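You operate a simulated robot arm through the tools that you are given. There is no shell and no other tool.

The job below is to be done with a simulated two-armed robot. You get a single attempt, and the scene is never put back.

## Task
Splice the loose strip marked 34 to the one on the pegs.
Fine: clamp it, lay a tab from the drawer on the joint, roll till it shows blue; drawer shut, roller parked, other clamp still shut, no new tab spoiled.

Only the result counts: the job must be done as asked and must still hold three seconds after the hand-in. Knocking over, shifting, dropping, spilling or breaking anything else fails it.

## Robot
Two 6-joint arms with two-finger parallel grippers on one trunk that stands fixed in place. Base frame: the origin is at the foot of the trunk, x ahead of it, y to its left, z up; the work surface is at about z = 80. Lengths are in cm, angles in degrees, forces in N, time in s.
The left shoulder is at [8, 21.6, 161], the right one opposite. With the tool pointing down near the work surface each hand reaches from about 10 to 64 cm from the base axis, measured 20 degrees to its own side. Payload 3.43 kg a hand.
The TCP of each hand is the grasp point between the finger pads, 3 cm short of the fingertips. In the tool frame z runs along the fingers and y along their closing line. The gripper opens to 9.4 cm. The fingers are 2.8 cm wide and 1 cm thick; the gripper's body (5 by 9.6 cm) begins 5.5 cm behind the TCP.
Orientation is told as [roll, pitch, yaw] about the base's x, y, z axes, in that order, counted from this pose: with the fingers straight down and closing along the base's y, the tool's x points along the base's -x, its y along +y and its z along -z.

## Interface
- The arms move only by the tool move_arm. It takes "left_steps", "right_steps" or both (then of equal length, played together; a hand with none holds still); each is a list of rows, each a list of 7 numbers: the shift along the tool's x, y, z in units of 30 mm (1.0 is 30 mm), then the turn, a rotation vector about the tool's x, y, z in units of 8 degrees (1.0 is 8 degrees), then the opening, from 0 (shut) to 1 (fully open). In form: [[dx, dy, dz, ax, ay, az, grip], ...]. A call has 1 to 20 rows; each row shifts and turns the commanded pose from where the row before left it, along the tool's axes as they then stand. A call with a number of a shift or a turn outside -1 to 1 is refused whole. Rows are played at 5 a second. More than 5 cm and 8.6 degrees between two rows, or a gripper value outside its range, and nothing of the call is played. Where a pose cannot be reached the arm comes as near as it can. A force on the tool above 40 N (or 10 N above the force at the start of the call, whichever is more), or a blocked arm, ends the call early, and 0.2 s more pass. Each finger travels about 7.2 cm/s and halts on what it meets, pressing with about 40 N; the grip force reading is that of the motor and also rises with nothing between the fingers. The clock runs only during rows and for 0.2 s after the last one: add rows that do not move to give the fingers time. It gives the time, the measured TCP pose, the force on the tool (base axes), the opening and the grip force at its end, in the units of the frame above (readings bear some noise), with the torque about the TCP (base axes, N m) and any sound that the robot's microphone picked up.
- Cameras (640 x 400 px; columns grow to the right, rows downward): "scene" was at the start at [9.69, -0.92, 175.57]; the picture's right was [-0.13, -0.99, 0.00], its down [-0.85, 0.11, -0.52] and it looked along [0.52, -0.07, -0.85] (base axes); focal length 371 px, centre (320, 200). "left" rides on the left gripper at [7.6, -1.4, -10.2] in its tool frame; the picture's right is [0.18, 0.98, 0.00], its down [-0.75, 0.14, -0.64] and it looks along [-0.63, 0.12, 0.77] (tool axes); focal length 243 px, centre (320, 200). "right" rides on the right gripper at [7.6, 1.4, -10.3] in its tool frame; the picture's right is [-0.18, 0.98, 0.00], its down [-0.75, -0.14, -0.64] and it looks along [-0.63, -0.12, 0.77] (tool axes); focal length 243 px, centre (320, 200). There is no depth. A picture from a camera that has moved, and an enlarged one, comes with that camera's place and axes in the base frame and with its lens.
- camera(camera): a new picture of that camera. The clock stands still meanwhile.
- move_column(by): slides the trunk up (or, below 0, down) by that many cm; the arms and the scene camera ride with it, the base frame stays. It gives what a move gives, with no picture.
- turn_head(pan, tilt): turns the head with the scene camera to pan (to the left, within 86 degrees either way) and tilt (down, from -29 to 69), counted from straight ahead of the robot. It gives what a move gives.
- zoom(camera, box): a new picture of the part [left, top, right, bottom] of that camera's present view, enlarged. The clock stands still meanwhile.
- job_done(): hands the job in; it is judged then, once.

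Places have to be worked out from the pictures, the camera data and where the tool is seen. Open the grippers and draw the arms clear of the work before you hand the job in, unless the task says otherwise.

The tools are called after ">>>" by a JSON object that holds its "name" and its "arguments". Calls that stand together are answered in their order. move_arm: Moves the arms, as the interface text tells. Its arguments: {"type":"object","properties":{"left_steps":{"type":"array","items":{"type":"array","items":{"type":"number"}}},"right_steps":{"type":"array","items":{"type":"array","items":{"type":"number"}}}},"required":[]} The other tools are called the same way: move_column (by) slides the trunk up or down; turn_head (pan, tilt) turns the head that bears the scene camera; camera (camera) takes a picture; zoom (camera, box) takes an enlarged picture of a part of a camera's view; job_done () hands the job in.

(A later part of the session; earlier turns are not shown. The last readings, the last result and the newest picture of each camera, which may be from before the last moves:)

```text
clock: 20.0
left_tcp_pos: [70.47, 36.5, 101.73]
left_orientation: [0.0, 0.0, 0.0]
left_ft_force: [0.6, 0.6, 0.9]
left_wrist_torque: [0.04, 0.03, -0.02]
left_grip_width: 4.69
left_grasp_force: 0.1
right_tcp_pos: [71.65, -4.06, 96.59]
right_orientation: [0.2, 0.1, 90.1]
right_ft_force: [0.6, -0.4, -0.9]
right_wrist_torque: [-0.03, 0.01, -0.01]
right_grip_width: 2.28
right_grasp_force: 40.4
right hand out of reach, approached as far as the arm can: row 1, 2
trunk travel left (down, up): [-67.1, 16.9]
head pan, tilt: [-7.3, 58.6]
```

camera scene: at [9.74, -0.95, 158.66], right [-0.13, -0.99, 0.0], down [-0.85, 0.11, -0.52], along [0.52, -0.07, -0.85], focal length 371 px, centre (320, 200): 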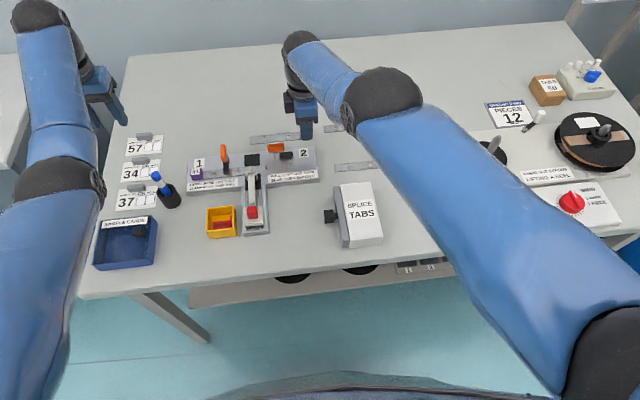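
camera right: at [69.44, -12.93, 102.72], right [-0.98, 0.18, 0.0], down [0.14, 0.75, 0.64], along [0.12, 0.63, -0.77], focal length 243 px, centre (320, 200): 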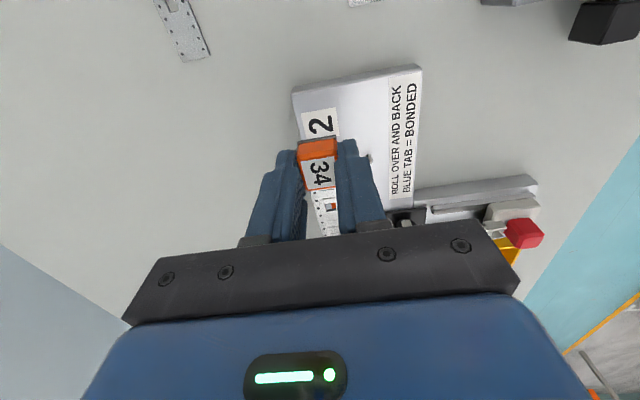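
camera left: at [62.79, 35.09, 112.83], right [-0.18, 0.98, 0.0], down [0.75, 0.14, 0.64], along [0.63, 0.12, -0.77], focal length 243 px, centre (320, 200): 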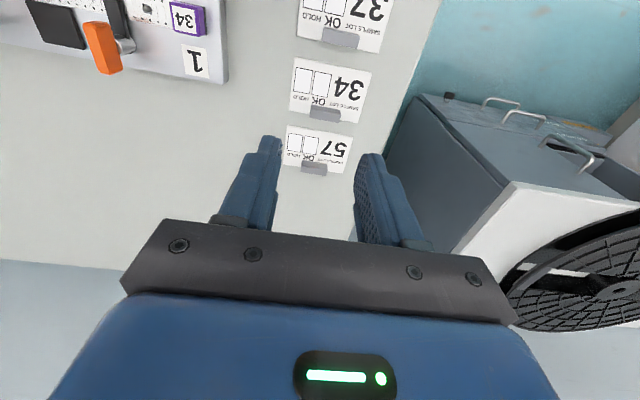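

Still sliding along the limit. I look at the arm's actual shape in the scene view before trying anything else.

>>> {"name": "camera", "arguments": {"camera": "scene"}}

>>> {"name": "turn_head", "arguments": {"pan": -40, "tilt": 35}}

>>> {"name": "camera", "arguments": {"camera": "scene"}}

```text
taken
camera scene: at [9.73, -0.93, 158.66], right [-0.13, -0.99, 0.0], down [-0.85, 0.11, -0.52], along [0.52, -0.07, -0.85], focal length 371 px, centre (320, 200)
```

scene: 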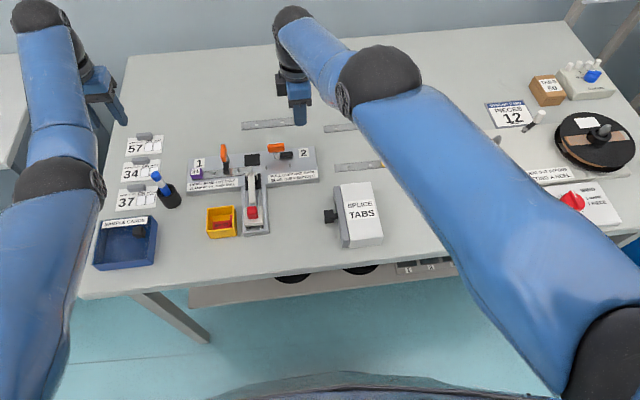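

```text
clock: 21.0
left_tcp_pos: [70.45, 36.58, 101.62]
left_orientation: [0.0, 0.0, 0.1]
left_ft_force: [0.2, -0.3, 0.1]
left_wrist_torque: [0.0, 0.01, 0.01]
left_grip_width: 4.7
left_grasp_force: 0.1
right_tcp_pos: [71.65, -4.02, 96.76]
right_orientation: [0.2, 0.1, 90.2]
right_ft_force: [-0.2, 0.6, -0.4]
right_wrist_torque: [-0.02, -0.01, 0.0]
right_grip_width: 2.28
right_grasp_force: 40.2
trunk travel left (down, up): [-67.1, 16.9]
head pan, tilt: [-40.0, 35.0]
```

```text
taken
camera scene: at [9.71, -5.69, 161.93], right [-0.64, -0.77, 0.0], down [-0.44, 0.37, -0.82], along [0.63, -0.53, -0.57], focal length 371 px, centre (320, 200)
```

scene: 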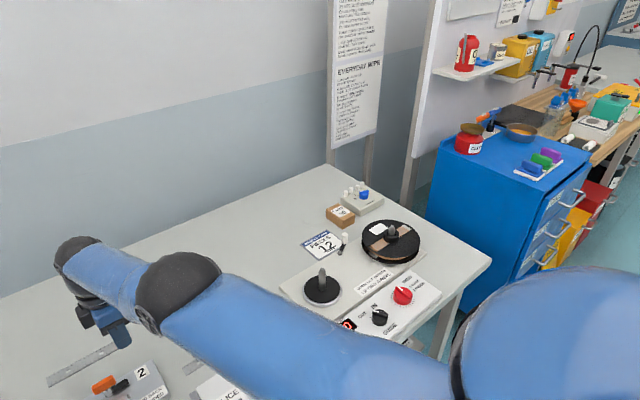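

The shoulder, elbow and wrist line up exactly: the arm is dead straight, which is why inward moves stall. Tilting the tool (fingers outward) while coming in should make the elbow bend, so I try two small tilts; the strip is high above everything.

>>> {"name": "move_arm", "arguments": {"right_steps": [[0, 0.3, 0, 1, 0, 0, 0], [0, 0.3, 0, 1, 0, 0, 0], [0, 0, 0, 0, 0, 0, 0]]}}

```text
clock: 21.8
left_tcp_pos: [70.5, 36.56, 101.71]
left_orientation: [0.1, -0.1, 0.0]
left_ft_force: [-0.3, 0.2, 0.3]
left_wrist_torque: [-0.01, -0.01, -0.01]
left_grip_width: 4.7
left_grasp_force: 0.0
right_tcp_pos: [76.2, -2.26, 94.8]
right_orientation: [-16.1, 0.0, 90.2]
right_ft_force: [0.2, -0.2, -0.2]
right_wrist_torque: [-0.02, 0.01, -0.03]
right_grip_width: 2.28
right_grasp_force: 39.9
right hand out of reach, approached as far as the arm can: row 1, 2
trunk travel left (down, up): [-67.1, 16.9]
head pan, tilt: [-40.0, 35.0]
```

Working the readings through, the sphere radius did shrink slightly with each inward command, so the arm does un-straighten, just slowly near the singular pose. I undo the tilt while coming in, then command a few purely radial inward rows.

>>> {"name": "move_arm", "arguments": {"right_steps": [[0, 1, 0, -1, 0, 0, 0], [0, 1, 0, -1, 0, 0, 0], [0.27, 1, -0.26, 0, 0, 0, 0], [0.27, 1, -0.26, 0, 0, 0, 0], [0.27, 1, -0.26, 0, 0, 0, 0]]}}

```text
clock: 23.0
left_tcp_pos: [70.59, 36.55, 101.91]
left_orientation: [0.0, 0.0, -0.1]
left_ft_force: [0.1, 0.7, 0.3]
left_wrist_torque: [-0.02, 0.04, -0.02]
left_grip_width: 4.69
left_grasp_force: 0.1
right_tcp_pos: [70.35, -1.98, 93.65]
right_orientation: [-0.2, -0.1, 90.1]
right_ft_force: [-0.4, -0.1, -0.3]
right_wrist_torque: [0.0, -0.02, -0.02]
right_grip_width: 2.28
right_grasp_force: 40.2
right hand out of reach, approached as far as the arm can: row 3, 4, 5
trunk travel left (down, up): [-67.1, 16.9]
head pan, tilt: [-40.0, 35.0]
```

The arm stays on its full-stretch sphere, but that sphere passes right through the target if the shoulder is higher. I raise the trunk 12 cm, then slide the hand down and in along the sphere to (66.9, -4.9).

>>> {"name": "move_column", "arguments": {"by": 12}}

>>> {"name": "move_arm", "arguments": {"right_steps": [[0.195, 0.23, 0.71, 0, 0, 0, 0], [0.195, 0.23, 0.71, 0, 0, 0, 0], [0.195, 0.23, 0.71, 0, 0, 0, 0], [0.195, 0.23, 0.71, 0, 0, 0, 0], [0.195, 0.23, 0.71, 0, 0, 0, 0], [0, 0, 0, 0, 0, 0, 0]]}}

```text
clock: 24.5
left_tcp_pos: [70.58, 36.58, 113.74]
left_orientation: [0.1, 0.0, 0.0]
left_ft_force: [-0.1, -0.2, 0.7]
left_wrist_torque: [-0.02, 0.0, 0.0]
left_grip_width: 4.67
left_grasp_force: 0.1
right_tcp_pos: [70.32, -2.09, 105.43]
right_orientation: [-0.1, 0.0, 90.1]
right_ft_force: [-0.3, -0.3, 0.7]
right_wrist_torque: [-0.01, 0.02, 0.03]
right_grip_width: 2.29
right_grasp_force: 39.8
trunk travel left (down, up): [-79.1, 4.9]
head pan, tilt: [-40.0, 35.0]
```

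```text
clock: 25.9
left_tcp_pos: [70.53, 36.54, 113.77]
left_orientation: [0.0, 0.0, 0.0]
left_ft_force: [0.0, 0.4, -0.4]
left_wrist_torque: [0.03, 0.0, 0.04]
left_grip_width: 4.67
left_grasp_force: 0.1
right_tcp_pos: [66.72, -4.87, 94.8]
right_orientation: [-0.1, 0.0, 90.1]
right_ft_force: [-0.2, -0.2, 0.4]
right_wrist_torque: [-0.02, 0.05, -0.03]
right_grip_width: 2.27
right_grasp_force: 39.7
trunk travel left (down, up): [-79.1, 4.9]
head pan, tilt: [-40.0, 35.0]
```

That worked without flags: the hand is at (66.72, -4.87, 94.8), above the pegs. I lower the trunk 5 cm and turn the head back to check the alignment of windows and pegs.

>>> {"name": "move_column", "arguments": {"by": -5}}

>>> {"name": "turn_head", "arguments": {"pan": 0, "tilt": 55}}

>>> {"name": "camera", "arguments": {"camera": "scene"}}

>>> {"name": "camera", "arguments": {"camera": "right"}}

>>> {"name": "camera", "arguments": {"camera": "left"}}

```text
clock: 26.8
left_tcp_pos: [70.53, 36.65, 108.83]
left_orientation: [0.0, 0.0, 0.0]
left_ft_force: [-0.5, -0.5, -0.3]
left_wrist_torque: [-0.04, -0.03, -0.01]
left_grip_width: 4.69
left_grasp_force: 0.1
right_tcp_pos: [66.68, -5.06, 89.92]
right_orientation: [-0.1, 0.0, 90.1]
right_ft_force: [0.4, 0.3, -1.3]
right_wrist_torque: [-0.02, 0.01, -0.02]
right_grip_width: 2.28
right_grasp_force: 39.8
trunk travel left (down, up): [-74.1, 9.9]
head pan, tilt: [-40.0, 35.0]
```

```text
clock: 27.9
left_tcp_pos: [70.56, 36.63, 108.73]
left_orientation: [0.1, 0.0, -0.1]
left_ft_force: [-0.6, 0.2, -0.3]
left_wrist_torque: [-0.04, 0.02, 0.02]
left_grip_width: 4.71
left_grasp_force: 0.1
right_tcp_pos: [66.71, -5.07, 89.86]
right_orientation: [0.0, 0.1, 90.1]
right_ft_force: [-0.4, -0.3, 0.3]
right_wrist_torque: [-0.01, -0.01, 0.01]
right_grip_width: 2.28
right_grasp_force: 39.9
trunk travel left (down, up): [-74.1, 9.9]
head pan, tilt: [0.0, 55.0]
```

```text
taken
camera scene: at [10.2, -0.03, 166.11], right [0.0, -1.0, 0.0], down [-0.82, 0.0, -0.57], along [0.57, 0.0, -0.82], focal length 371 px, centre (320, 200)
```

scene: 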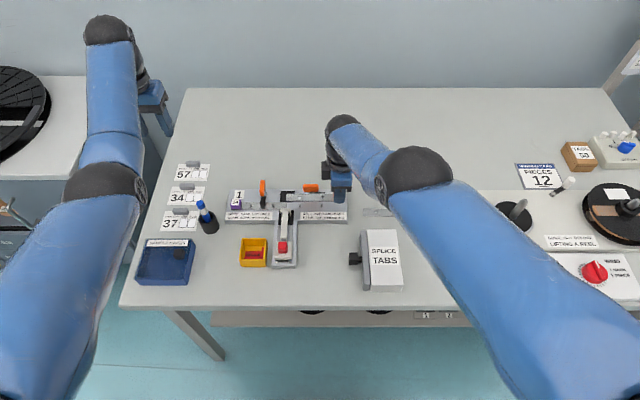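

```text
taken
camera right: at [65.33, -12.53, 100.28], right [-0.98, 0.18, 0.0], down [0.14, 0.75, 0.64], along [0.12, 0.63, -0.77], focal length 243 px, centre (320, 200)
```

right: 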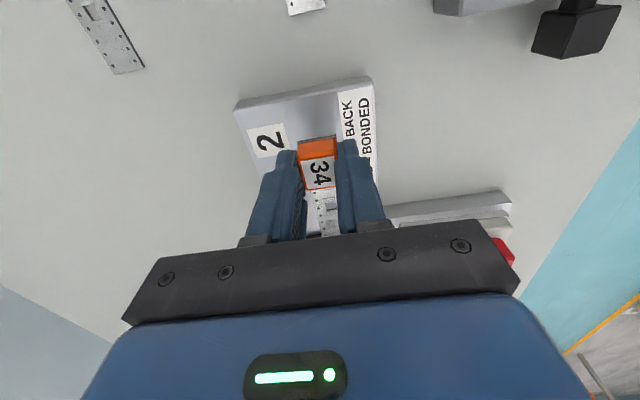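

```text
taken
camera left: at [62.79, 35.11, 118.9], right [-0.18, 0.98, 0.0], down [0.75, 0.14, 0.64], along [0.63, 0.12, -0.77], focal length 243 px, centre (320, 200)
```

left: 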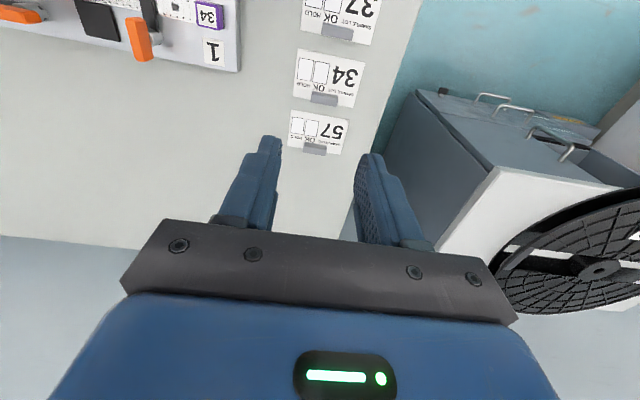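

Simple geometry now (pan 0, tilt 55). I zoom on the strip over the jig.

>>> {"name": "zoom", "arguments": {"camera": "scene", "box": [260, 175, 360, 225]}}

>>> {"name": "zoom", "arguments": {"camera": "scene", "box": [270, 180, 330, 215]}}

>>> {"name": "zoom", "arguments": {"camera": "scene", "box": [220, 175, 300, 225]}}

```text
6.40 times, centred on (310, 200) of scene
camera zoom: at [10.2, -0.03, 166.11], right [0.0, -1.0, 0.0], down [-0.82, 0.0, -0.57], along [0.57, 0.0, -0.82], focal length 2375 px, centre (384, 200)
```

zoom: 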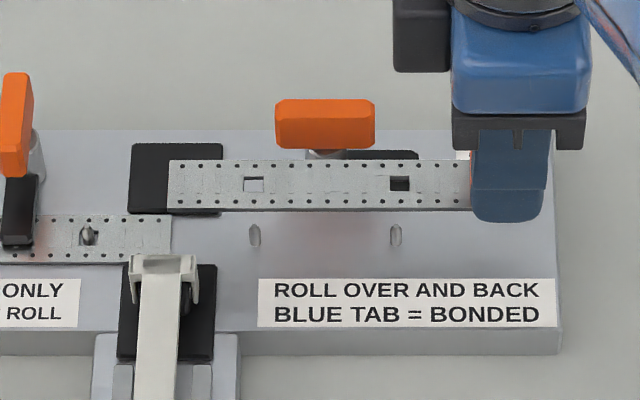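

```text
10.67 times, centred on (300, 198) of scene
camera zoom: at [10.2, -0.03, 166.11], right [0.0, -1.0, 0.0], down [-0.82, 0.0, -0.57], along [0.57, 0.0, -0.82], focal length 3958 px, centre (533, 227)
```

zoom: 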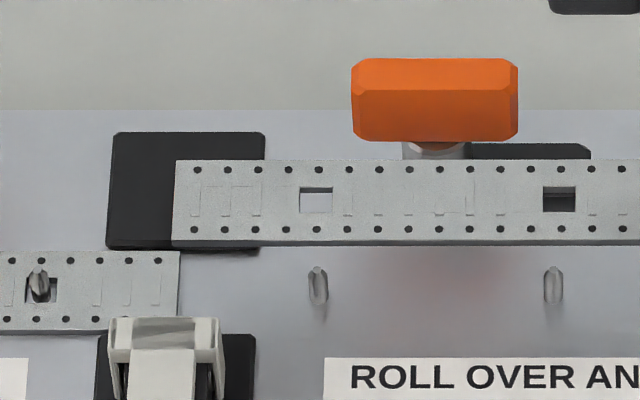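

```text
8.00 times, centred on (260, 200) of scene
camera zoom: at [10.2, -0.03, 166.11], right [0.0, -1.0, 0.0], down [-0.82, 0.0, -0.57], along [0.57, 0.0, -0.82], focal length 2968 px, centre (800, 200)
```

zoom: 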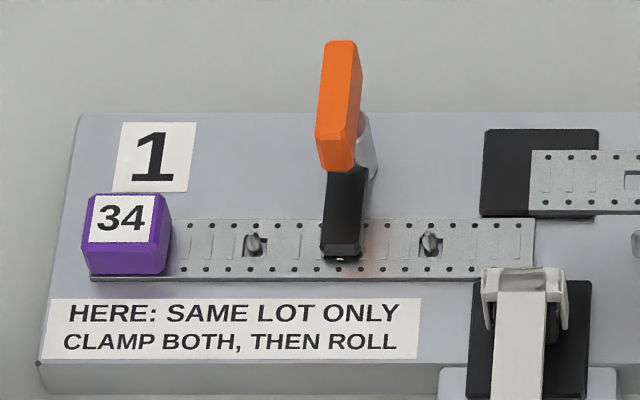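

The strip is parallel to the jig. Its windows are 0.15 cm short in y and about 0.3 cm short in x compared with the pegs. I correct by +0.3 in x and +0.15 in y, going up 0.8 so the arm stays inside its reach.

>>> {"name": "move_arm", "arguments": {"right_steps": [[-0.05, -0.1, -0.27, 0, 0, 0, 0], [0, 0, 0, 0, 0, 0, 0], [0, 0, 0, 0, 0, 0, 0]]}}

>>> {"name": "zoom", "arguments": {"camera": "scene", "box": [270, 180, 330, 215]}}

```text
clock: 28.7
left_tcp_pos: [70.58, 36.65, 108.68]
left_orientation: [0.0, 0.0, 0.0]
left_ft_force: [0.2, -0.3, -0.5]
left_wrist_torque: [0.03, 0.02, -0.01]
left_grip_width: 4.71
left_grasp_force: 0.1
right_tcp_pos: [66.98, -4.88, 90.71]
right_orientation: [-0.1, 0.0, 90.1]
right_ft_force: [0.4, -0.5, -0.4]
right_wrist_torque: [0.0, 0.01, 0.01]
right_grip_width: 2.27
right_grasp_force: 40.3
trunk travel left (down, up): [-74.1, 9.9]
head pan, tilt: [0.0, 55.0]
```

```text
10.67 times, centred on (300, 198) of scene
camera zoom: at [10.17, -0.05, 166.11], right [0.0, -1.0, 0.0], down [-0.82, 0.0, -0.57], along [0.57, 0.0, -0.82], focal length 3958 px, centre (533, 227)
```

zoom: 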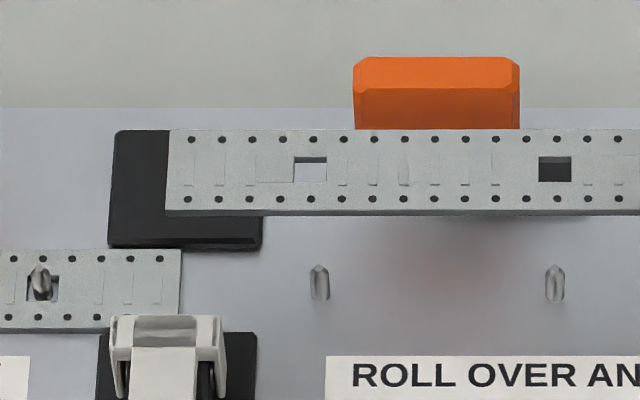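

Windows now match the pegs within about 0.05 cm in both axes. I lower the trunk 4 cm so the strip is just above the peg tips, and look again.

>>> {"name": "move_column", "arguments": {"by": -3.8}}

>>> {"name": "zoom", "arguments": {"camera": "scene", "box": [270, 165, 330, 200]}}

```text
clock: 29.5
left_tcp_pos: [70.52, 36.63, 104.83]
left_orientation: [-0.1, 0.0, 0.1]
left_ft_force: [0.1, -0.2, 0.8]
left_wrist_torque: [-0.03, -0.03, 0.0]
left_grip_width: 4.72
left_grasp_force: 0.0
right_tcp_pos: [66.96, -4.89, 86.97]
right_orientation: [0.1, 0.0, 90.1]
right_ft_force: [-0.3, -0.9, 0.4]
right_wrist_torque: [-0.04, -0.01, -0.02]
right_grip_width: 2.28
right_grasp_force: 40.1
trunk travel left (down, up): [-70.3, 13.7]
head pan, tilt: [0.0, 55.0]
```

```text
10.67 times, centred on (300, 182) of scene
camera zoom: at [10.16, -0.04, 162.31], right [0.0, -1.0, 0.0], down [-0.82, 0.0, -0.57], along [0.57, 0.0, -0.82], focal length 3958 px, centre (533, 387)
```

zoom: 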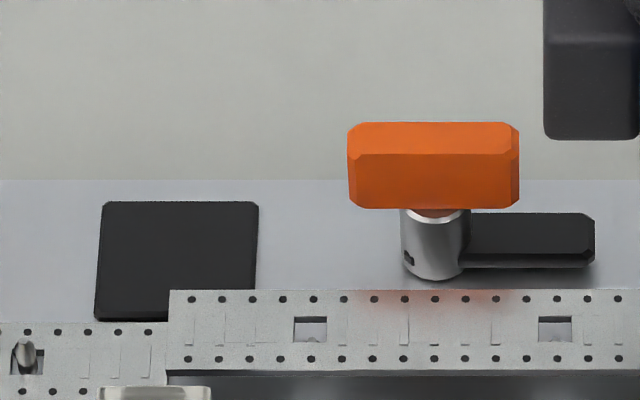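

The strip now hovers about 1.5 cm over the plate with windows showing something of the pegs. I zoom right in on the windows to see.

>>> {"name": "zoom", "arguments": {"camera": "scene", "box": [292, 188, 328, 202]}}

>>> {"name": "zoom", "arguments": {"camera": "scene", "box": [260, 188, 300, 208]}}

>>> {"name": "zoom", "arguments": {"camera": "right", "box": [280, 130, 360, 240]}}

```text
16.00 times, centred on (310, 195) of scene
camera zoom: at [10.16, -0.04, 162.31], right [0.0, -1.0, 0.0], down [-0.82, 0.0, -0.57], along [0.57, 0.0, -0.82], focal length 5937 px, centre (480, 280)
```

zoom: 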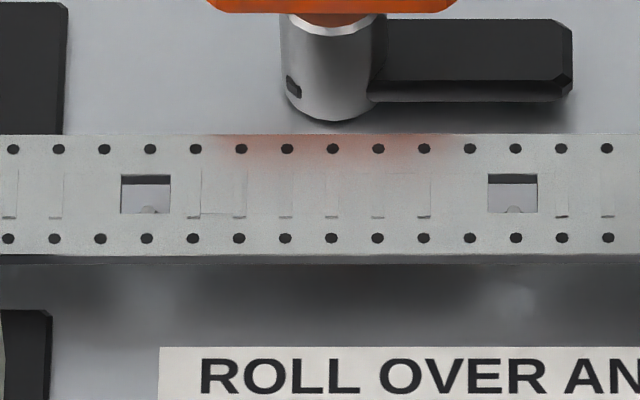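

```text
16.00 times, centred on (280, 198) of scene
camera zoom: at [10.16, -0.04, 162.31], right [0.0, -1.0, 0.0], down [-0.82, 0.0, -0.57], along [0.57, 0.0, -0.82], focal length 5937 px, centre (960, 232)
```

zoom: 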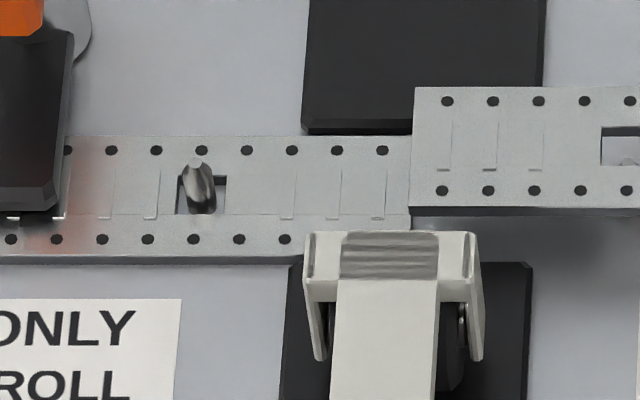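

```text
3.64 times, centred on (320, 185) of right
camera zoom: at [65.6, -12.38, 97.31], right [-0.98, 0.18, 0.0], down [0.14, 0.75, 0.64], along [0.12, 0.63, -0.77], focal length 882 px, centre (320, 254)
```

zoom: 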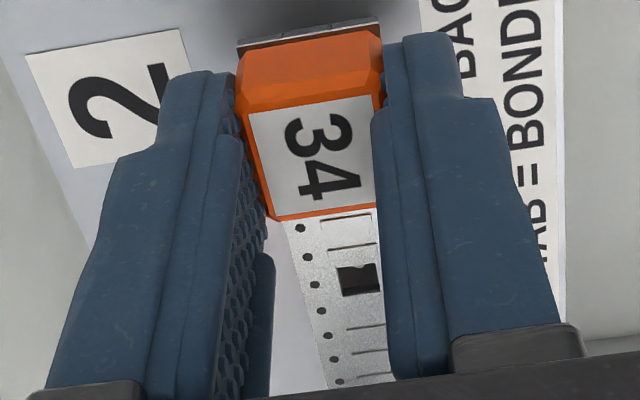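

Peg tips are visible centred in both windows in y, and slightly towards the near side in x. I nudge +0.09 cm in x, then lower 0.9 cm.

>>> {"name": "move_arm", "arguments": {"right_steps": [[0, -0.03, -0.04, 0, 0, 0, 0], [0, 0, 0, 0, 0, 0, 0]]}}

>>> {"name": "move_column", "arguments": {"by": -0.8}}

>>> {"name": "zoom", "arguments": {"camera": "scene", "box": [292, 186, 328, 202]}}

```text
clock: 30.1
left_tcp_pos: [70.55, 36.67, 104.77]
left_orientation: [0.0, 0.0, -0.1]
left_ft_force: [0.9, 0.0, 0.7]
left_wrist_torque: [0.0, -0.01, 0.01]
left_grip_width: 4.68
left_grasp_force: 0.0
right_tcp_pos: [67.13, -4.77, 86.99]
right_orientation: [-0.1, 0.1, 90.1]
right_ft_force: [0.4, 0.2, -0.6]
right_wrist_torque: [0.04, 0.04, 0.0]
right_grip_width: 2.26
right_grasp_force: 40.5
trunk travel left (down, up): [-70.3, 13.7]
head pan, tilt: [0.0, 55.0]
```

```text
clock: 30.7
left_tcp_pos: [70.53, 36.67, 104.02]
left_orientation: [0.0, 0.0, 0.0]
left_ft_force: [-0.5, 0.2, -0.6]
left_wrist_torque: [-0.02, -0.01, -0.01]
left_grip_width: 4.7
left_grasp_force: 0.1
right_tcp_pos: [67.03, -4.85, 86.16]
right_orientation: [0.0, 0.1, 90.0]
right_ft_force: [-0.2, -0.6, -0.5]
right_wrist_torque: [-0.03, -0.01, -0.01]
right_grip_width: 2.27
right_grasp_force: 39.7
trunk travel left (down, up): [-69.5, 14.5]
head pan, tilt: [0.0, 55.0]
```

```text
16.00 times, centred on (310, 194) of scene
camera zoom: at [10.24, -0.02, 161.5], right [0.0, -1.0, 0.0], down [-0.82, 0.0, -0.57], along [0.57, 0.0, -0.82], focal length 5937 px, centre (480, 296)
```

zoom: 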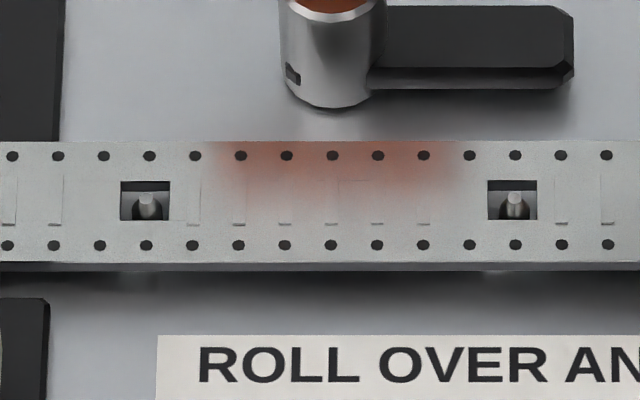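

The pegs are entering both windows, well centred. I lower another 0.5 cm and watch the force.

>>> {"name": "move_column", "arguments": {"by": -0.5}}

>>> {"name": "zoom", "arguments": {"camera": "scene", "box": [262, 184, 328, 206]}}

```text
clock: 31.2
left_tcp_pos: [70.53, 36.7, 103.56]
left_orientation: [-0.1, 0.0, 0.0]
left_ft_force: [-0.5, -0.1, 0.8]
left_wrist_torque: [0.01, -0.03, -0.01]
left_grip_width: 4.7
left_grasp_force: 0.1
right_tcp_pos: [67.09, -4.68, 85.64]
right_orientation: [0.0, 0.1, 90.1]
right_ft_force: [0.1, -0.1, -0.9]
right_wrist_torque: [0.02, -0.03, -0.01]
right_grip_width: 2.27
right_grasp_force: 39.7
trunk travel left (down, up): [-69.0, 15.0]
head pan, tilt: [0.0, 55.0]
```

```text
9.70 times, centred on (295, 195) of scene
camera zoom: at [10.24, -0.02, 161.0], right [0.0, -1.0, 0.0], down [-0.82, 0.0, -0.57], along [0.57, 0.0, -0.82], focal length 3598 px, centre (562, 248)
```

zoom: 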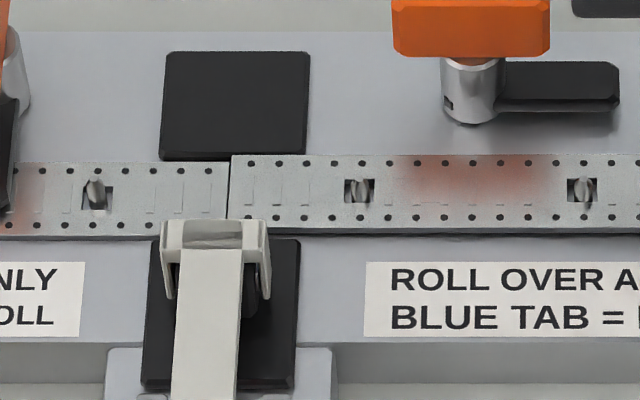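

Almost seated: the strips butt up nicely in line. I lower the last 0.25 cm.

>>> {"name": "move_column", "arguments": {"by": -0.22}}

>>> {"name": "zoom", "arguments": {"camera": "scene", "box": [262, 184, 328, 206]}}

```text
clock: 31.7
left_tcp_pos: [70.48, 36.72, 103.39]
left_orientation: [0.0, -0.1, 0.0]
left_ft_force: [-0.3, 0.1, -0.1]
left_wrist_torque: [-0.01, 0.01, -0.01]
left_grip_width: 4.69
left_grasp_force: 0.1
right_tcp_pos: [67.21, -4.72, 85.49]
right_orientation: [-0.1, -0.1, 90.1]
right_ft_force: [-0.8, 0.5, 0.8]
right_wrist_torque: [0.2, 0.03, 0.09]
right_grip_width: 2.29
right_grasp_force: 39.8
trunk travel left (down, up): [-68.8, 15.2]
head pan, tilt: [0.0, 55.0]
```

```text
9.70 times, centred on (295, 195) of scene
camera zoom: at [10.15, -0.04, 160.8], right [0.0, -1.0, 0.0], down [-0.82, 0.0, -0.57], along [0.57, 0.0, -0.82], focal length 3598 px, centre (562, 248)
```

zoom: 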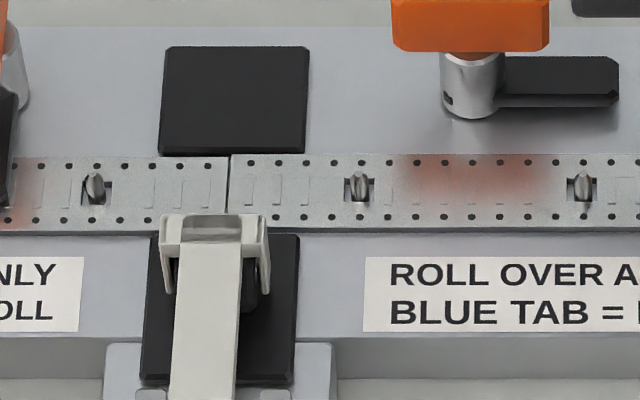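

Contact is beginning (small torque, 0.2 N m). I lower 0.12 cm more to seat it fully.

>>> {"name": "move_column", "arguments": {"by": -0.12}}

>>> {"name": "zoom", "arguments": {"camera": "scene", "box": [262, 184, 328, 206]}}

```text
clock: 32.2
left_tcp_pos: [70.48, 36.57, 103.44]
left_orientation: [0.0, -0.1, 0.0]
left_ft_force: [0.1, 0.6, 0.7]
left_wrist_torque: [-0.02, 0.01, 0.01]
left_grip_width: 4.71
left_grasp_force: 0.0
right_tcp_pos: [67.15, -4.8, 85.52]
right_orientation: [-0.1, 0.1, 90.2]
right_ft_force: [-0.3, 0.2, 7.4]
right_wrist_torque: [0.29, 0.01, 0.02]
right_grip_width: 2.27
right_grasp_force: 39.4
trunk travel left (down, up): [-68.7, 15.3]
head pan, tilt: [0.0, 55.0]
```

```text
9.70 times, centred on (295, 195) of scene
camera zoom: at [10.04, -0.05, 160.69], right [0.0, -1.0, 0.0], down [-0.82, 0.0, -0.57], along [0.57, 0.0, -0.82], focal length 3598 px, centre (562, 248)
```

zoom: 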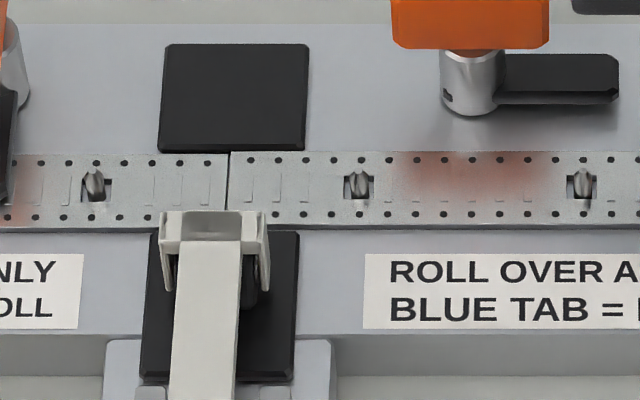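

Seated: 7.4 N upward reaction, strip level and in line with both pegs through the windows. I open the fingers.

>>> {"name": "move_arm", "arguments": {"right_steps": [[0, 0, 0, 0, 0, 0, 0.3], [0, 0, 0, 0, 0, 0, 0.42], [0, 0, 0, 0, 0, 0, 0.42]]}}

>>> {"name": "zoom", "arguments": {"camera": "scene", "box": [262, 180, 352, 210]}}

>>> {"name": "zoom", "arguments": {"camera": "right", "box": [260, 110, 380, 240]}}

```text
clock: 33.0
left_tcp_pos: [70.56, 36.63, 103.24]
left_orientation: [0.0, 0.0, 0.0]
left_ft_force: [0.7, -0.6, 0.1]
left_wrist_torque: [-0.01, 0.02, -0.02]
left_grip_width: 4.71
left_grasp_force: 0.0
right_tcp_pos: [67.15, -4.94, 85.38]
right_orientation: [-0.1, 0.1, 90.1]
right_ft_force: [0.3, -0.2, 0.2]
right_wrist_torque: [0.02, -0.02, -0.01]
right_grip_width: 3.95
right_grasp_force: 0.1
trunk travel left (down, up): [-68.7, 15.3]
head pan, tilt: [0.0, 55.0]
```

```text
7.11 times, centred on (307, 195) of scene
camera zoom: at [10.16, -0.04, 160.67], right [0.0, -1.0, 0.0], down [-0.82, 0.0, -0.57], along [0.57, 0.0, -0.82], focal length 2639 px, centre (412, 236)
```

zoom: 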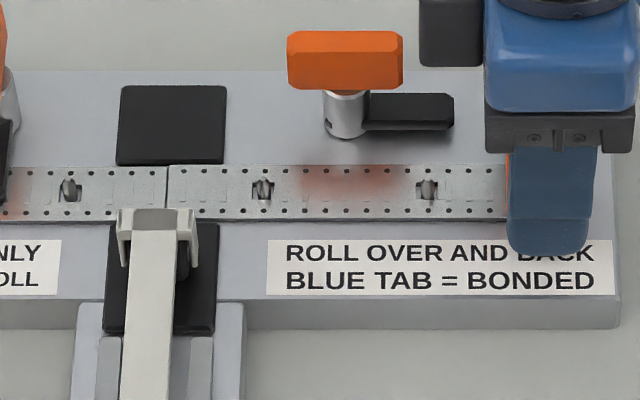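

```text
3.08 times, centred on (320, 175) of right
camera zoom: at [65.68, -12.38, 95.8], right [-0.98, 0.18, 0.0], down [0.14, 0.75, 0.64], along [0.12, 0.63, -0.77], focal length 746 px, centre (320, 277)
```

zoom: 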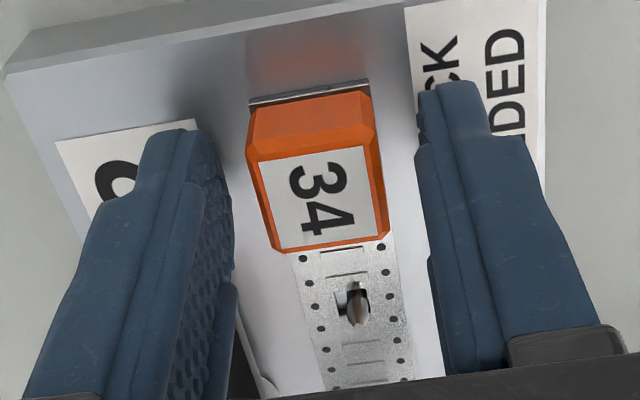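

The strip sits on both pegs and the fingers are clear of the block. I raise the trunk 8 cm to lift the right hand straight off.

>>> {"name": "move_column", "arguments": {"by": 8}}

>>> {"name": "zoom", "arguments": {"camera": "scene", "box": [220, 175, 360, 255]}}

```text
clock: 34.2
left_tcp_pos: [70.58, 36.69, 111.26]
left_orientation: [0.2, 0.0, -0.1]
left_ft_force: [-0.4, -0.4, 0.0]
left_wrist_torque: [0.0, 0.0, 0.0]
left_grip_width: 4.67
left_grasp_force: 0.0
right_tcp_pos: [67.15, -4.86, 93.4]
right_orientation: [-0.1, 0.0, 90.1]
right_ft_force: [0.0, -0.8, 0.0]
right_wrist_torque: [0.03, 0.02, 0.0]
right_grip_width: 3.95
right_grasp_force: 0.2
trunk travel left (down, up): [-76.7, 7.3]
head pan, tilt: [0.0, 55.0]
```

```text
4.57 times, centred on (290, 215) of scene
camera zoom: at [10.16, -0.04, 168.67], right [0.0, -1.0, 0.0], down [-0.82, 0.0, -0.57], along [0.57, 0.0, -0.82], focal length 1696 px, centre (457, 131)
```

zoom: 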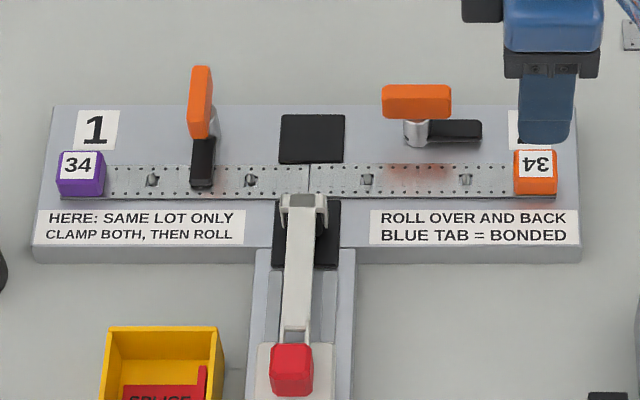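

Both strips lie in line in the jig. I move the right hand off to the right to make room for the left hand at clamp 2.

>>> {"name": "move_arm", "arguments": {"right_steps": [[1, 0, 0, 0, 0, 0, 0.42], [1, 0, 0, 0, 0, 0, 0.42], [1, 0.2, 0, 0, 0, 0, 0.42], [1, 0.2, 0, 0, 0, 0, 0.42], [1, 0.2, 0, 0, 0, 0, 0.42], [0, 0, 0, 0, 0, 0, 0.42]]}}

```text
clock: 35.6
left_tcp_pos: [70.5, 36.65, 111.31]
left_orientation: [0.0, 0.0, 0.0]
left_ft_force: [0.6, -0.8, -0.7]
left_wrist_torque: [-0.01, -0.01, -0.02]
left_grip_width: 4.7
left_grasp_force: 0.0
right_tcp_pos: [68.63, -19.36, 91.98]
right_orientation: [0.0, 0.1, 90.1]
right_ft_force: [0.3, -0.1, -0.2]
right_wrist_torque: [0.01, 0.0, -0.01]
right_grip_width: 3.93
right_grasp_force: 0.1
right hand out of reach, approached as far as the arm can: row 1, 2, 3, 4, 5
trunk travel left (down, up): [-76.7, 7.3]
head pan, tilt: [0.0, 55.0]
```

The right arm is still locked at full stretch. My guess is that the elbow slipped just past straight, onto the wrong side. I stretch it fully outward, tilt the fingers out with the hand following so the elbow bends the proper way, then come in radially.

>>> {"name": "move_arm", "arguments": {"right_steps": [[0, -0.6, 0.3, 0, 0, 0, 0.42], [0, -0.6, 0, 0, 0, 0, 0.42], [0, -1, -0.2, 1, 0, 0, 0.42], [0, -1, -0.1, 1, 0, 0, 0.42], [0, 0.73, -0.68, 0, 0, 0, 0.42], [0, 0.73, -0.68, 0, 0, 0, 0.42]]}}

```text
clock: 37.0
left_tcp_pos: [70.47, 36.6, 111.27]
left_orientation: [0.0, 0.0, -0.1]
left_ft_force: [0.2, 0.2, -0.6]
left_wrist_torque: [0.01, -0.02, 0.02]
left_grip_width: 4.7
left_grasp_force: 0.2
right_tcp_pos: [74.79, -19.42, 93.65]
right_orientation: [-16.0, -0.1, 90.1]
right_ft_force: [0.8, 0.0, 0.1]
right_wrist_torque: [0.01, 0.0, 0.01]
right_grip_width: 3.95
right_grasp_force: 0.1
right hand out of reach, approached as far as the arm can: row 1, 2, 5, 6
trunk travel left (down, up): [-76.7, 7.3]
head pan, tilt: [0.0, 55.0]
```

Tilting outward did not free it. I now try the opposite: straighten, tilt the fingers inward with the hand following, then command inward.

>>> {"name": "move_arm", "arguments": {"right_steps": [[0, -0.49, 0.45, 0, 0, 0, 0.42], [0, 1, 0, -1, 0, 0, 0.42], [0, 1, 0, -1, 0, 0, 0.42], [0, 1, 0, -1, 0, 0, 0.42], [0, 1, 0, -1, 0, 0, 0.42], [0, 0.98, -0.19, 0, 0, 0, 0.42], [0, 0.98, -0.19, 0, 0, 0, 0.42]]}}

```text
clock: 38.6
left_tcp_pos: [70.44, 36.61, 111.37]
left_orientation: [0.0, -0.1, 0.0]
left_ft_force: [-0.9, 0.2, 0.2]
left_wrist_torque: [0.0, -0.01, 0.0]
left_grip_width: 4.72
left_grasp_force: 0.0
right_tcp_pos: [57.45, -19.62, 95.57]
right_orientation: [15.9, -0.1, 90.1]
right_ft_force: [-0.2, 0.0, 0.8]
right_wrist_torque: [-0.01, -0.01, 0.01]
right_grip_width: 3.95
right_grasp_force: 0.2
right hand out of reach, approached as far as the arm can: row 1
trunk travel left (down, up): [-76.7, 7.3]
head pan, tilt: [0.0, 55.0]
```

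That freed it: the last inward rows ran without flags. I now bring the tool back to vertical.

>>> {"name": "move_arm", "arguments": {"right_steps": [[0, 0, 0, 1, 0, 0, 0.42], [0, 0, 0, 1, 0, 0, 0.42], [0, 0, 0, 0, 0, 0, 0.42]]}}

>>> {"name": "camera", "arguments": {"camera": "scene"}}

```text
clock: 39.4
left_tcp_pos: [70.57, 36.49, 111.2]
left_orientation: [-0.1, 0.0, -0.1]
left_ft_force: [0.1, 0.2, 0.6]
left_wrist_torque: [0.02, -0.02, 0.01]
left_grip_width: 4.7
left_grasp_force: 0.0
right_tcp_pos: [57.72, -19.57, 95.32]
right_orientation: [-0.1, 0.1, 90.1]
right_ft_force: [0.3, 1.2, 0.1]
right_wrist_torque: [0.0, 0.01, 0.01]
right_grip_width: 3.99
right_grasp_force: 0.1
trunk travel left (down, up): [-76.7, 7.3]
head pan, tilt: [0.0, 55.0]
```

```text
taken
camera scene: at [10.18, -0.03, 168.67], right [0.0, -1.0, 0.0], down [-0.82, 0.0, -0.57], along [0.57, 0.0, -0.82], focal length 371 px, centre (320, 200)
```

scene: 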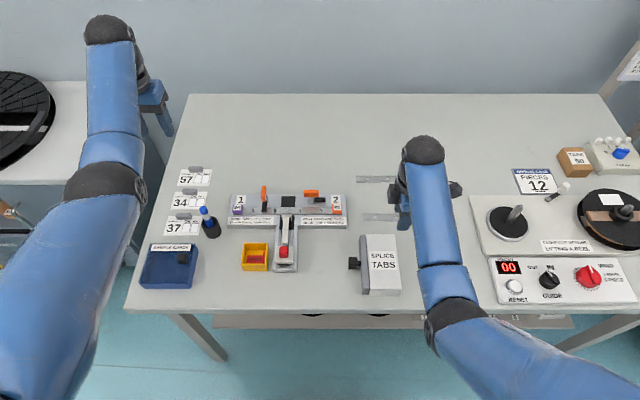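

The right arm is properly bent again. Clamp 2's lever centre is at about (70.5, 2.4), z 84.6 to 86.7, and the left hand suits it best. I park the right hand high at (70, -32) and bring the left hand across above the clamp.

>>> {"name": "move_arm", "arguments": {"left_steps": [[0, -0.947, 0.07, 0, 0, 0, 0.5], [0, -0.947, 0.07, 0, 0, 0, 0.5], [0, -0.947, 0.07, 0, 0, 0, 0.5], [0, -0.947, 0.07, 0, 0, 0, 0.5], [0, -0.947, 0.07, 0, 0, 0, 0.5], [0, -0.947, 0.07, 0, 0, 0, 0.5], [0, -0.947, 0.07, 0, 0, 0, 0.5], [0, -0.947, 0.07, 0, 0, 0, 0.5], [0, -0.947, 0.07, 0, 0, 0, 0.5], [0, -0.947, 0.07, 0, 0, 0, 0.5], [0, -0.947, 0.07, 0, 0, 0, 0.5], [0, -0.947, 0.06, 0, 0, 0, 0.5], [0, 0, 0, 0, 0, 0, 0.5]], "right_steps": [[0.69, -0.683, -0.817, 0, 0, 0, 0.42], [0.69, -0.683, -0.817, 0, 0, 0, 0.42], [0.69, -0.683, -0.817, 0, 0, 0, 0.42], [0.69, -0.683, -0.817, 0, 0, 0, 0.42], [0.69, -0.683, -0.817, 0, 0, 0, 0.42], [0.69, -0.683, -0.817, 0, 0, 0, 0.42], [0, 0, 0, 0, 0, 0, 0.42], [0, 0, 0, 0, 0, 0, 0.42], [0, 0, 0, 0, 0, 0, 0.42], [0, 0, 0, 0, 0, 0, 0.42], [0, 0, 0, 0, 0, 0, 0.42], [0, 0, 0, 0, 0, 0, 0.42], [0, 0, 0, 0, 0, 0, 0.42]]}}

```text
clock: 42.2
left_tcp_pos: [70.48, 2.51, 108.76]
left_orientation: [0.0, 0.1, 0.0]
left_ft_force: [0.4, 0.1, -0.4]
left_wrist_torque: [0.0, 0.01, -0.02]
left_grip_width: 4.72
left_grasp_force: 0.1
right_tcp_pos: [70.1, -31.8, 110.23]
right_orientation: [-0.1, 0.0, 90.1]
right_ft_force: [0.1, -1.1, -0.7]
right_wrist_torque: [-0.03, 0.01, 0.02]
right_grip_width: 3.93
right_grasp_force: 0.0
trunk travel left (down, up): [-76.7, 7.3]
head pan, tilt: [0.0, 55.0]
```

Both hands arrived exactly. I now rotate the left wrist +90° so its fingers close along x, across the lever.

>>> {"name": "move_arm", "arguments": {"left_steps": [[0, 0, 0, 0, 0, -1, 0.4], [0, 0, 0, 0, 0, -1, 0.4], [0, 0, 0, 0, 0, -1, 0.4], [0, 0, 0, 0, 0, -1, 0.4], [0, 0, 0, 0, 0, -1, 0.4], [0, 0, 0, 0, 0, -1, 0.4], [0, 0, 0, 0, 0, -1, 0.4], [0, 0, 0, 0, 0, -1, 0.4], [0, 0, 0, 0, 0, -1, 0.4], [0, 0, 0, 0, 0, -1, 0.4], [0, 0, 0, 0, 0, -1, 0.4], [0, 0, 0, 0, 0, -0.25, 0.4], [0, 0, 0, 0, 0, 0, 0.4]]}}

>>> {"name": "camera", "arguments": {"camera": "scene"}}

>>> {"name": "camera", "arguments": {"camera": "left"}}

```text
clock: 45.0
left_tcp_pos: [70.47, 2.51, 108.85]
left_orientation: [-0.1, 0.1, 90.1]
left_ft_force: [0.3, 0.0, 0.1]
left_wrist_torque: [0.01, 0.01, 0.03]
left_grip_width: 3.75
left_grasp_force: 0.0
right_tcp_pos: [70.1, -31.74, 110.12]
right_orientation: [-0.1, -0.1, 90.1]
right_ft_force: [-0.3, 0.4, -0.4]
right_wrist_torque: [0.0, -0.02, -0.01]
right_grip_width: 3.95
right_grasp_force: 0.0
trunk travel left (down, up): [-76.7, 7.3]
head pan, tilt: [0.0, 55.0]
```

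```text
taken
camera scene: at [10.16, -0.06, 168.67], right [0.0, -1.0, 0.0], down [-0.82, 0.0, -0.57], along [0.57, 0.0, -0.82], focal length 371 px, centre (320, 200)
```

scene: 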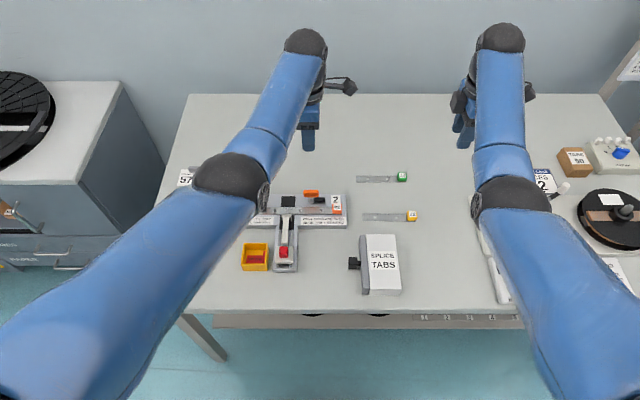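

```text
taken
camera left: at [71.86, -5.16, 118.98], right [-0.98, -0.19, 0.0], down [-0.14, 0.75, 0.64], along [-0.12, 0.63, -0.77], focal length 243 px, centre (320, 200)
```

left: 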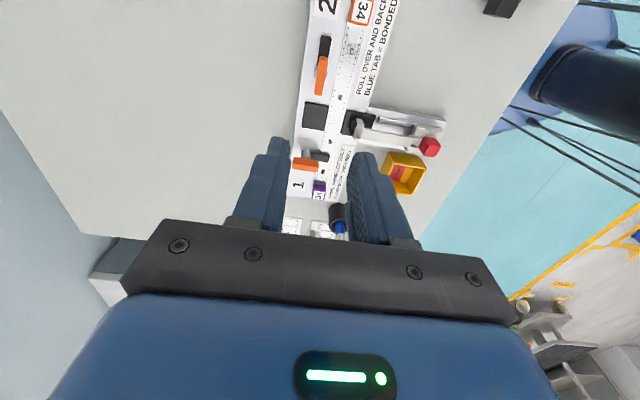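

Wrist is turned and everything is clear below. I lower the trunk 15 cm so the left fingers hover just above the lever.

>>> {"name": "move_column", "arguments": {"by": -15}}

>>> {"name": "camera", "arguments": {"camera": "scene"}}

>>> {"name": "camera", "arguments": {"camera": "left"}}

```text
clock: 46.8
left_tcp_pos: [70.62, 2.48, 93.83]
left_orientation: [0.0, 0.0, 90.0]
left_ft_force: [-0.1, 0.2, 0.4]
left_wrist_torque: [-0.01, 0.0, -0.04]
left_grip_width: 3.76
left_grasp_force: 0.1
right_tcp_pos: [69.98, -31.87, 95.16]
right_orientation: [-0.1, 0.0, 90.1]
right_ft_force: [0.1, -0.5, 0.4]
right_wrist_torque: [0.02, -0.03, -0.02]
right_grip_width: 3.95
right_grasp_force: 0.0
trunk travel left (down, up): [-61.7, 22.3]
head pan, tilt: [0.0, 55.0]
```

```text
taken
camera scene: at [10.14, -0.06, 153.68], right [0.0, -1.0, 0.0], down [-0.82, 0.0, -0.57], along [0.57, 0.0, -0.82], focal length 371 px, centre (320, 200)
```

scene: 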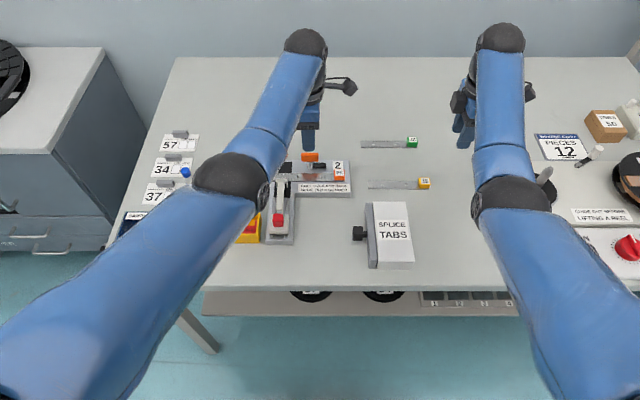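

```text
taken
camera left: at [71.84, -5.17, 104.0], right [-0.98, -0.18, 0.0], down [-0.14, 0.75, 0.64], along [-0.12, 0.63, -0.77], focal length 243 px, centre (320, 200)
```

left: 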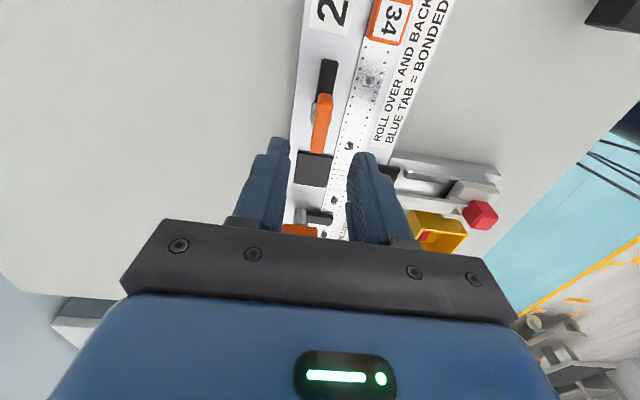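

I zoom on the lever in the left camera and the scene camera to centre the grip precisely.

>>> {"name": "zoom", "arguments": {"camera": "left", "box": [270, 40, 370, 190]}}

>>> {"name": "zoom", "arguments": {"camera": "scene", "box": [265, 110, 360, 200]}}

```text
2.67 times, centred on (320, 115) of left
camera zoom: at [71.84, -5.17, 104.0], right [-0.98, -0.18, 0.0], down [-0.14, 0.75, 0.64], along [-0.12, 0.63, -0.77], focal length 647 px, centre (320, 427)
```

zoom: 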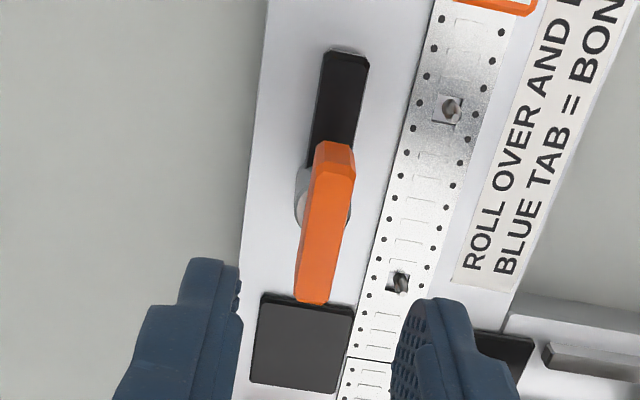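

```text
4.44 times, centred on (312, 155) of scene
camera zoom: at [10.14, -0.06, 153.68], right [0.0, -1.0, 0.0], down [-0.82, 0.0, -0.57], along [0.57, 0.0, -0.82], focal length 1649 px, centre (353, 400)
```

zoom: 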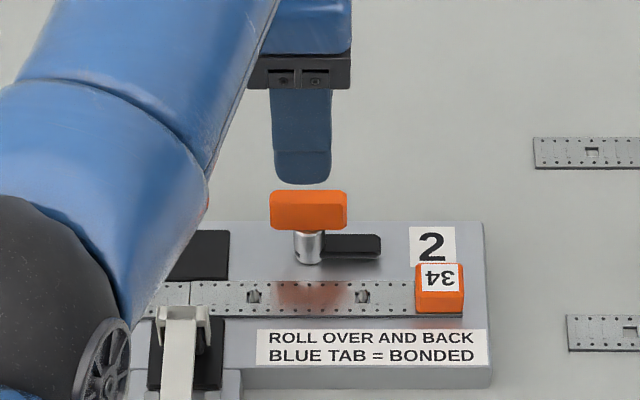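

The lever centre comes out at (70.31, 2.36) and the hand is at (70.44, 2.43), well lined up. I trim by 1 mm and lower the trunk 6.2 cm so the pads straddle the lever.

>>> {"name": "move_arm", "arguments": {"left_steps": [[0.02, 0.03, 0, 0, 0, 0, 0.35], [0, 0, 0, 0, 0, 0, 0.35]]}}

>>> {"name": "move_column", "arguments": {"by": -6.2}}

>>> {"name": "zoom", "arguments": {"camera": "scene", "box": [265, 90, 360, 180]}}

>>> {"name": "zoom", "arguments": {"camera": "left", "box": [250, 40, 390, 240]}}

```text
clock: 47.4
left_tcp_pos: [70.46, 2.33, 93.84]
left_orientation: [0.0, -0.1, 90.1]
left_ft_force: [0.0, 0.2, 0.1]
left_wrist_torque: [-0.01, -0.01, -0.01]
left_grip_width: 3.3
left_grasp_force: 0.1
right_tcp_pos: [70.11, -31.77, 95.09]
right_orientation: [-0.1, 0.0, 90.0]
right_ft_force: [0.1, 0.3, 0.1]
right_wrist_torque: [0.0, 0.01, 0.02]
right_grip_width: 3.98
right_grasp_force: 0.0
trunk travel left (down, up): [-61.7, 22.3]
head pan, tilt: [0.0, 55.0]
```

```text
clock: 48.4
left_tcp_pos: [70.44, 2.51, 87.63]
left_orientation: [0.0, 0.0, 90.0]
left_ft_force: [0.9, 0.8, 0.5]
left_wrist_torque: [0.03, 0.0, 0.0]
left_grip_width: 3.3
left_grasp_force: 0.2
right_tcp_pos: [70.17, -31.81, 88.98]
right_orientation: [-0.2, -0.1, 90.0]
right_ft_force: [-0.8, -0.3, 0.0]
right_wrist_torque: [-0.03, -0.04, 0.0]
right_grip_width: 3.96
right_grasp_force: 0.1
trunk travel left (down, up): [-55.5, 28.5]
head pan, tilt: [0.0, 55.0]
```

```text
4.44 times, centred on (312, 135) of scene
camera zoom: at [10.12, -0.06, 147.48], right [0.0, -1.0, 0.0], down [-0.82, 0.0, -0.57], along [0.57, 0.0, -0.82], focal length 1649 px, centre (353, 489)
```

zoom: 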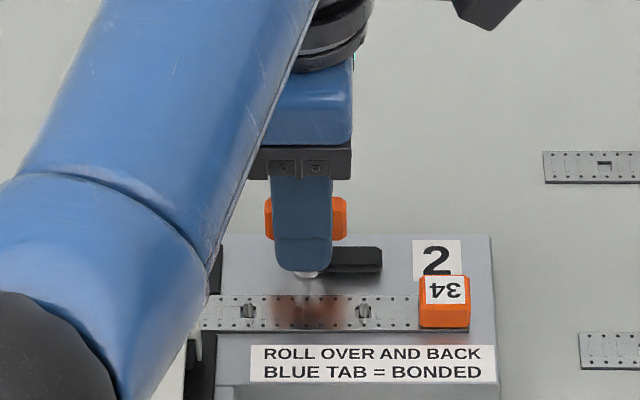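

```text
2.00 times, centred on (320, 140) of left
camera zoom: at [71.72, -5.19, 97.8], right [-0.98, -0.18, 0.0], down [-0.14, 0.75, 0.64], along [-0.12, 0.63, -0.77], focal length 485 px, centre (320, 320)
```

zoom: 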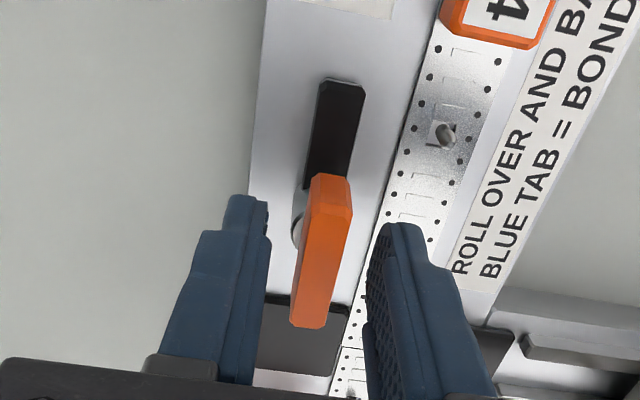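

The lever is centred between the pads. I glance at the whole scene to make sure the left elbow is clear of the roller before gripping.

>>> {"name": "camera", "arguments": {"camera": "scene"}}

>>> {"name": "camera", "arguments": {"camera": "right"}}

```text
taken
camera scene: at [10.12, -0.06, 147.48], right [0.0, -1.0, 0.0], down [-0.82, 0.0, -0.57], along [0.57, 0.0, -0.82], focal length 371 px, centre (320, 200)
```

scene: 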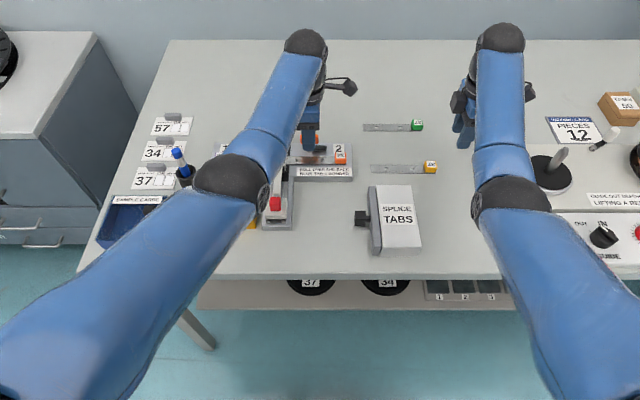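

```text
taken
camera right: at [68.68, -39.35, 99.35], right [-0.98, 0.18, 0.0], down [0.14, 0.75, 0.64], along [0.12, 0.63, -0.77], focal length 243 px, centre (320, 200)
```

right: 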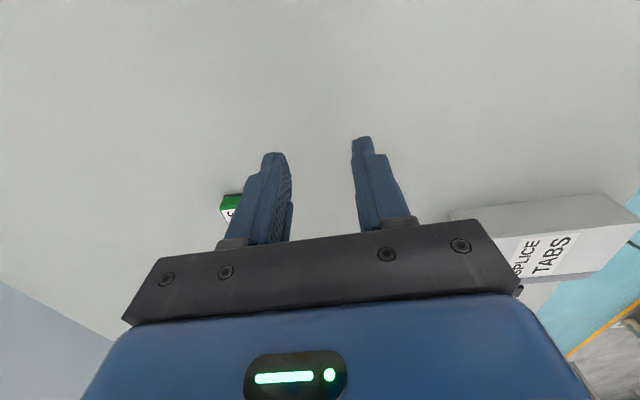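

All clear. I close the left fingers on the lever.

>>> {"name": "move_arm", "arguments": {"left_steps": [[0, 0, 0, 0, 0, 0, 0.15], [0, 0, 0, 0, 0, 0, 0], [0, 0, 0, 0, 0, 0, 0], [0, 0, 0, 0, 0, 0, 0]]}}

```text
clock: 49.4
left_tcp_pos: [70.52, 2.57, 87.67]
left_orientation: [-0.1, 0.0, 89.9]
left_ft_force: [2.4, -0.1, 3.8]
left_wrist_torque: [0.08, 0.14, 0.02]
left_grip_width: 1.08
left_grasp_force: 44.7
right_tcp_pos: [70.19, -31.78, 88.94]
right_orientation: [-0.1, 0.1, 90.1]
right_ft_force: [0.7, -0.1, 0.6]
right_wrist_torque: [0.03, 0.01, 0.01]
right_grip_width: 3.97
right_grasp_force: 0.0
trunk travel left (down, up): [-55.5, 28.5]
head pan, tilt: [0.0, 55.0]
```

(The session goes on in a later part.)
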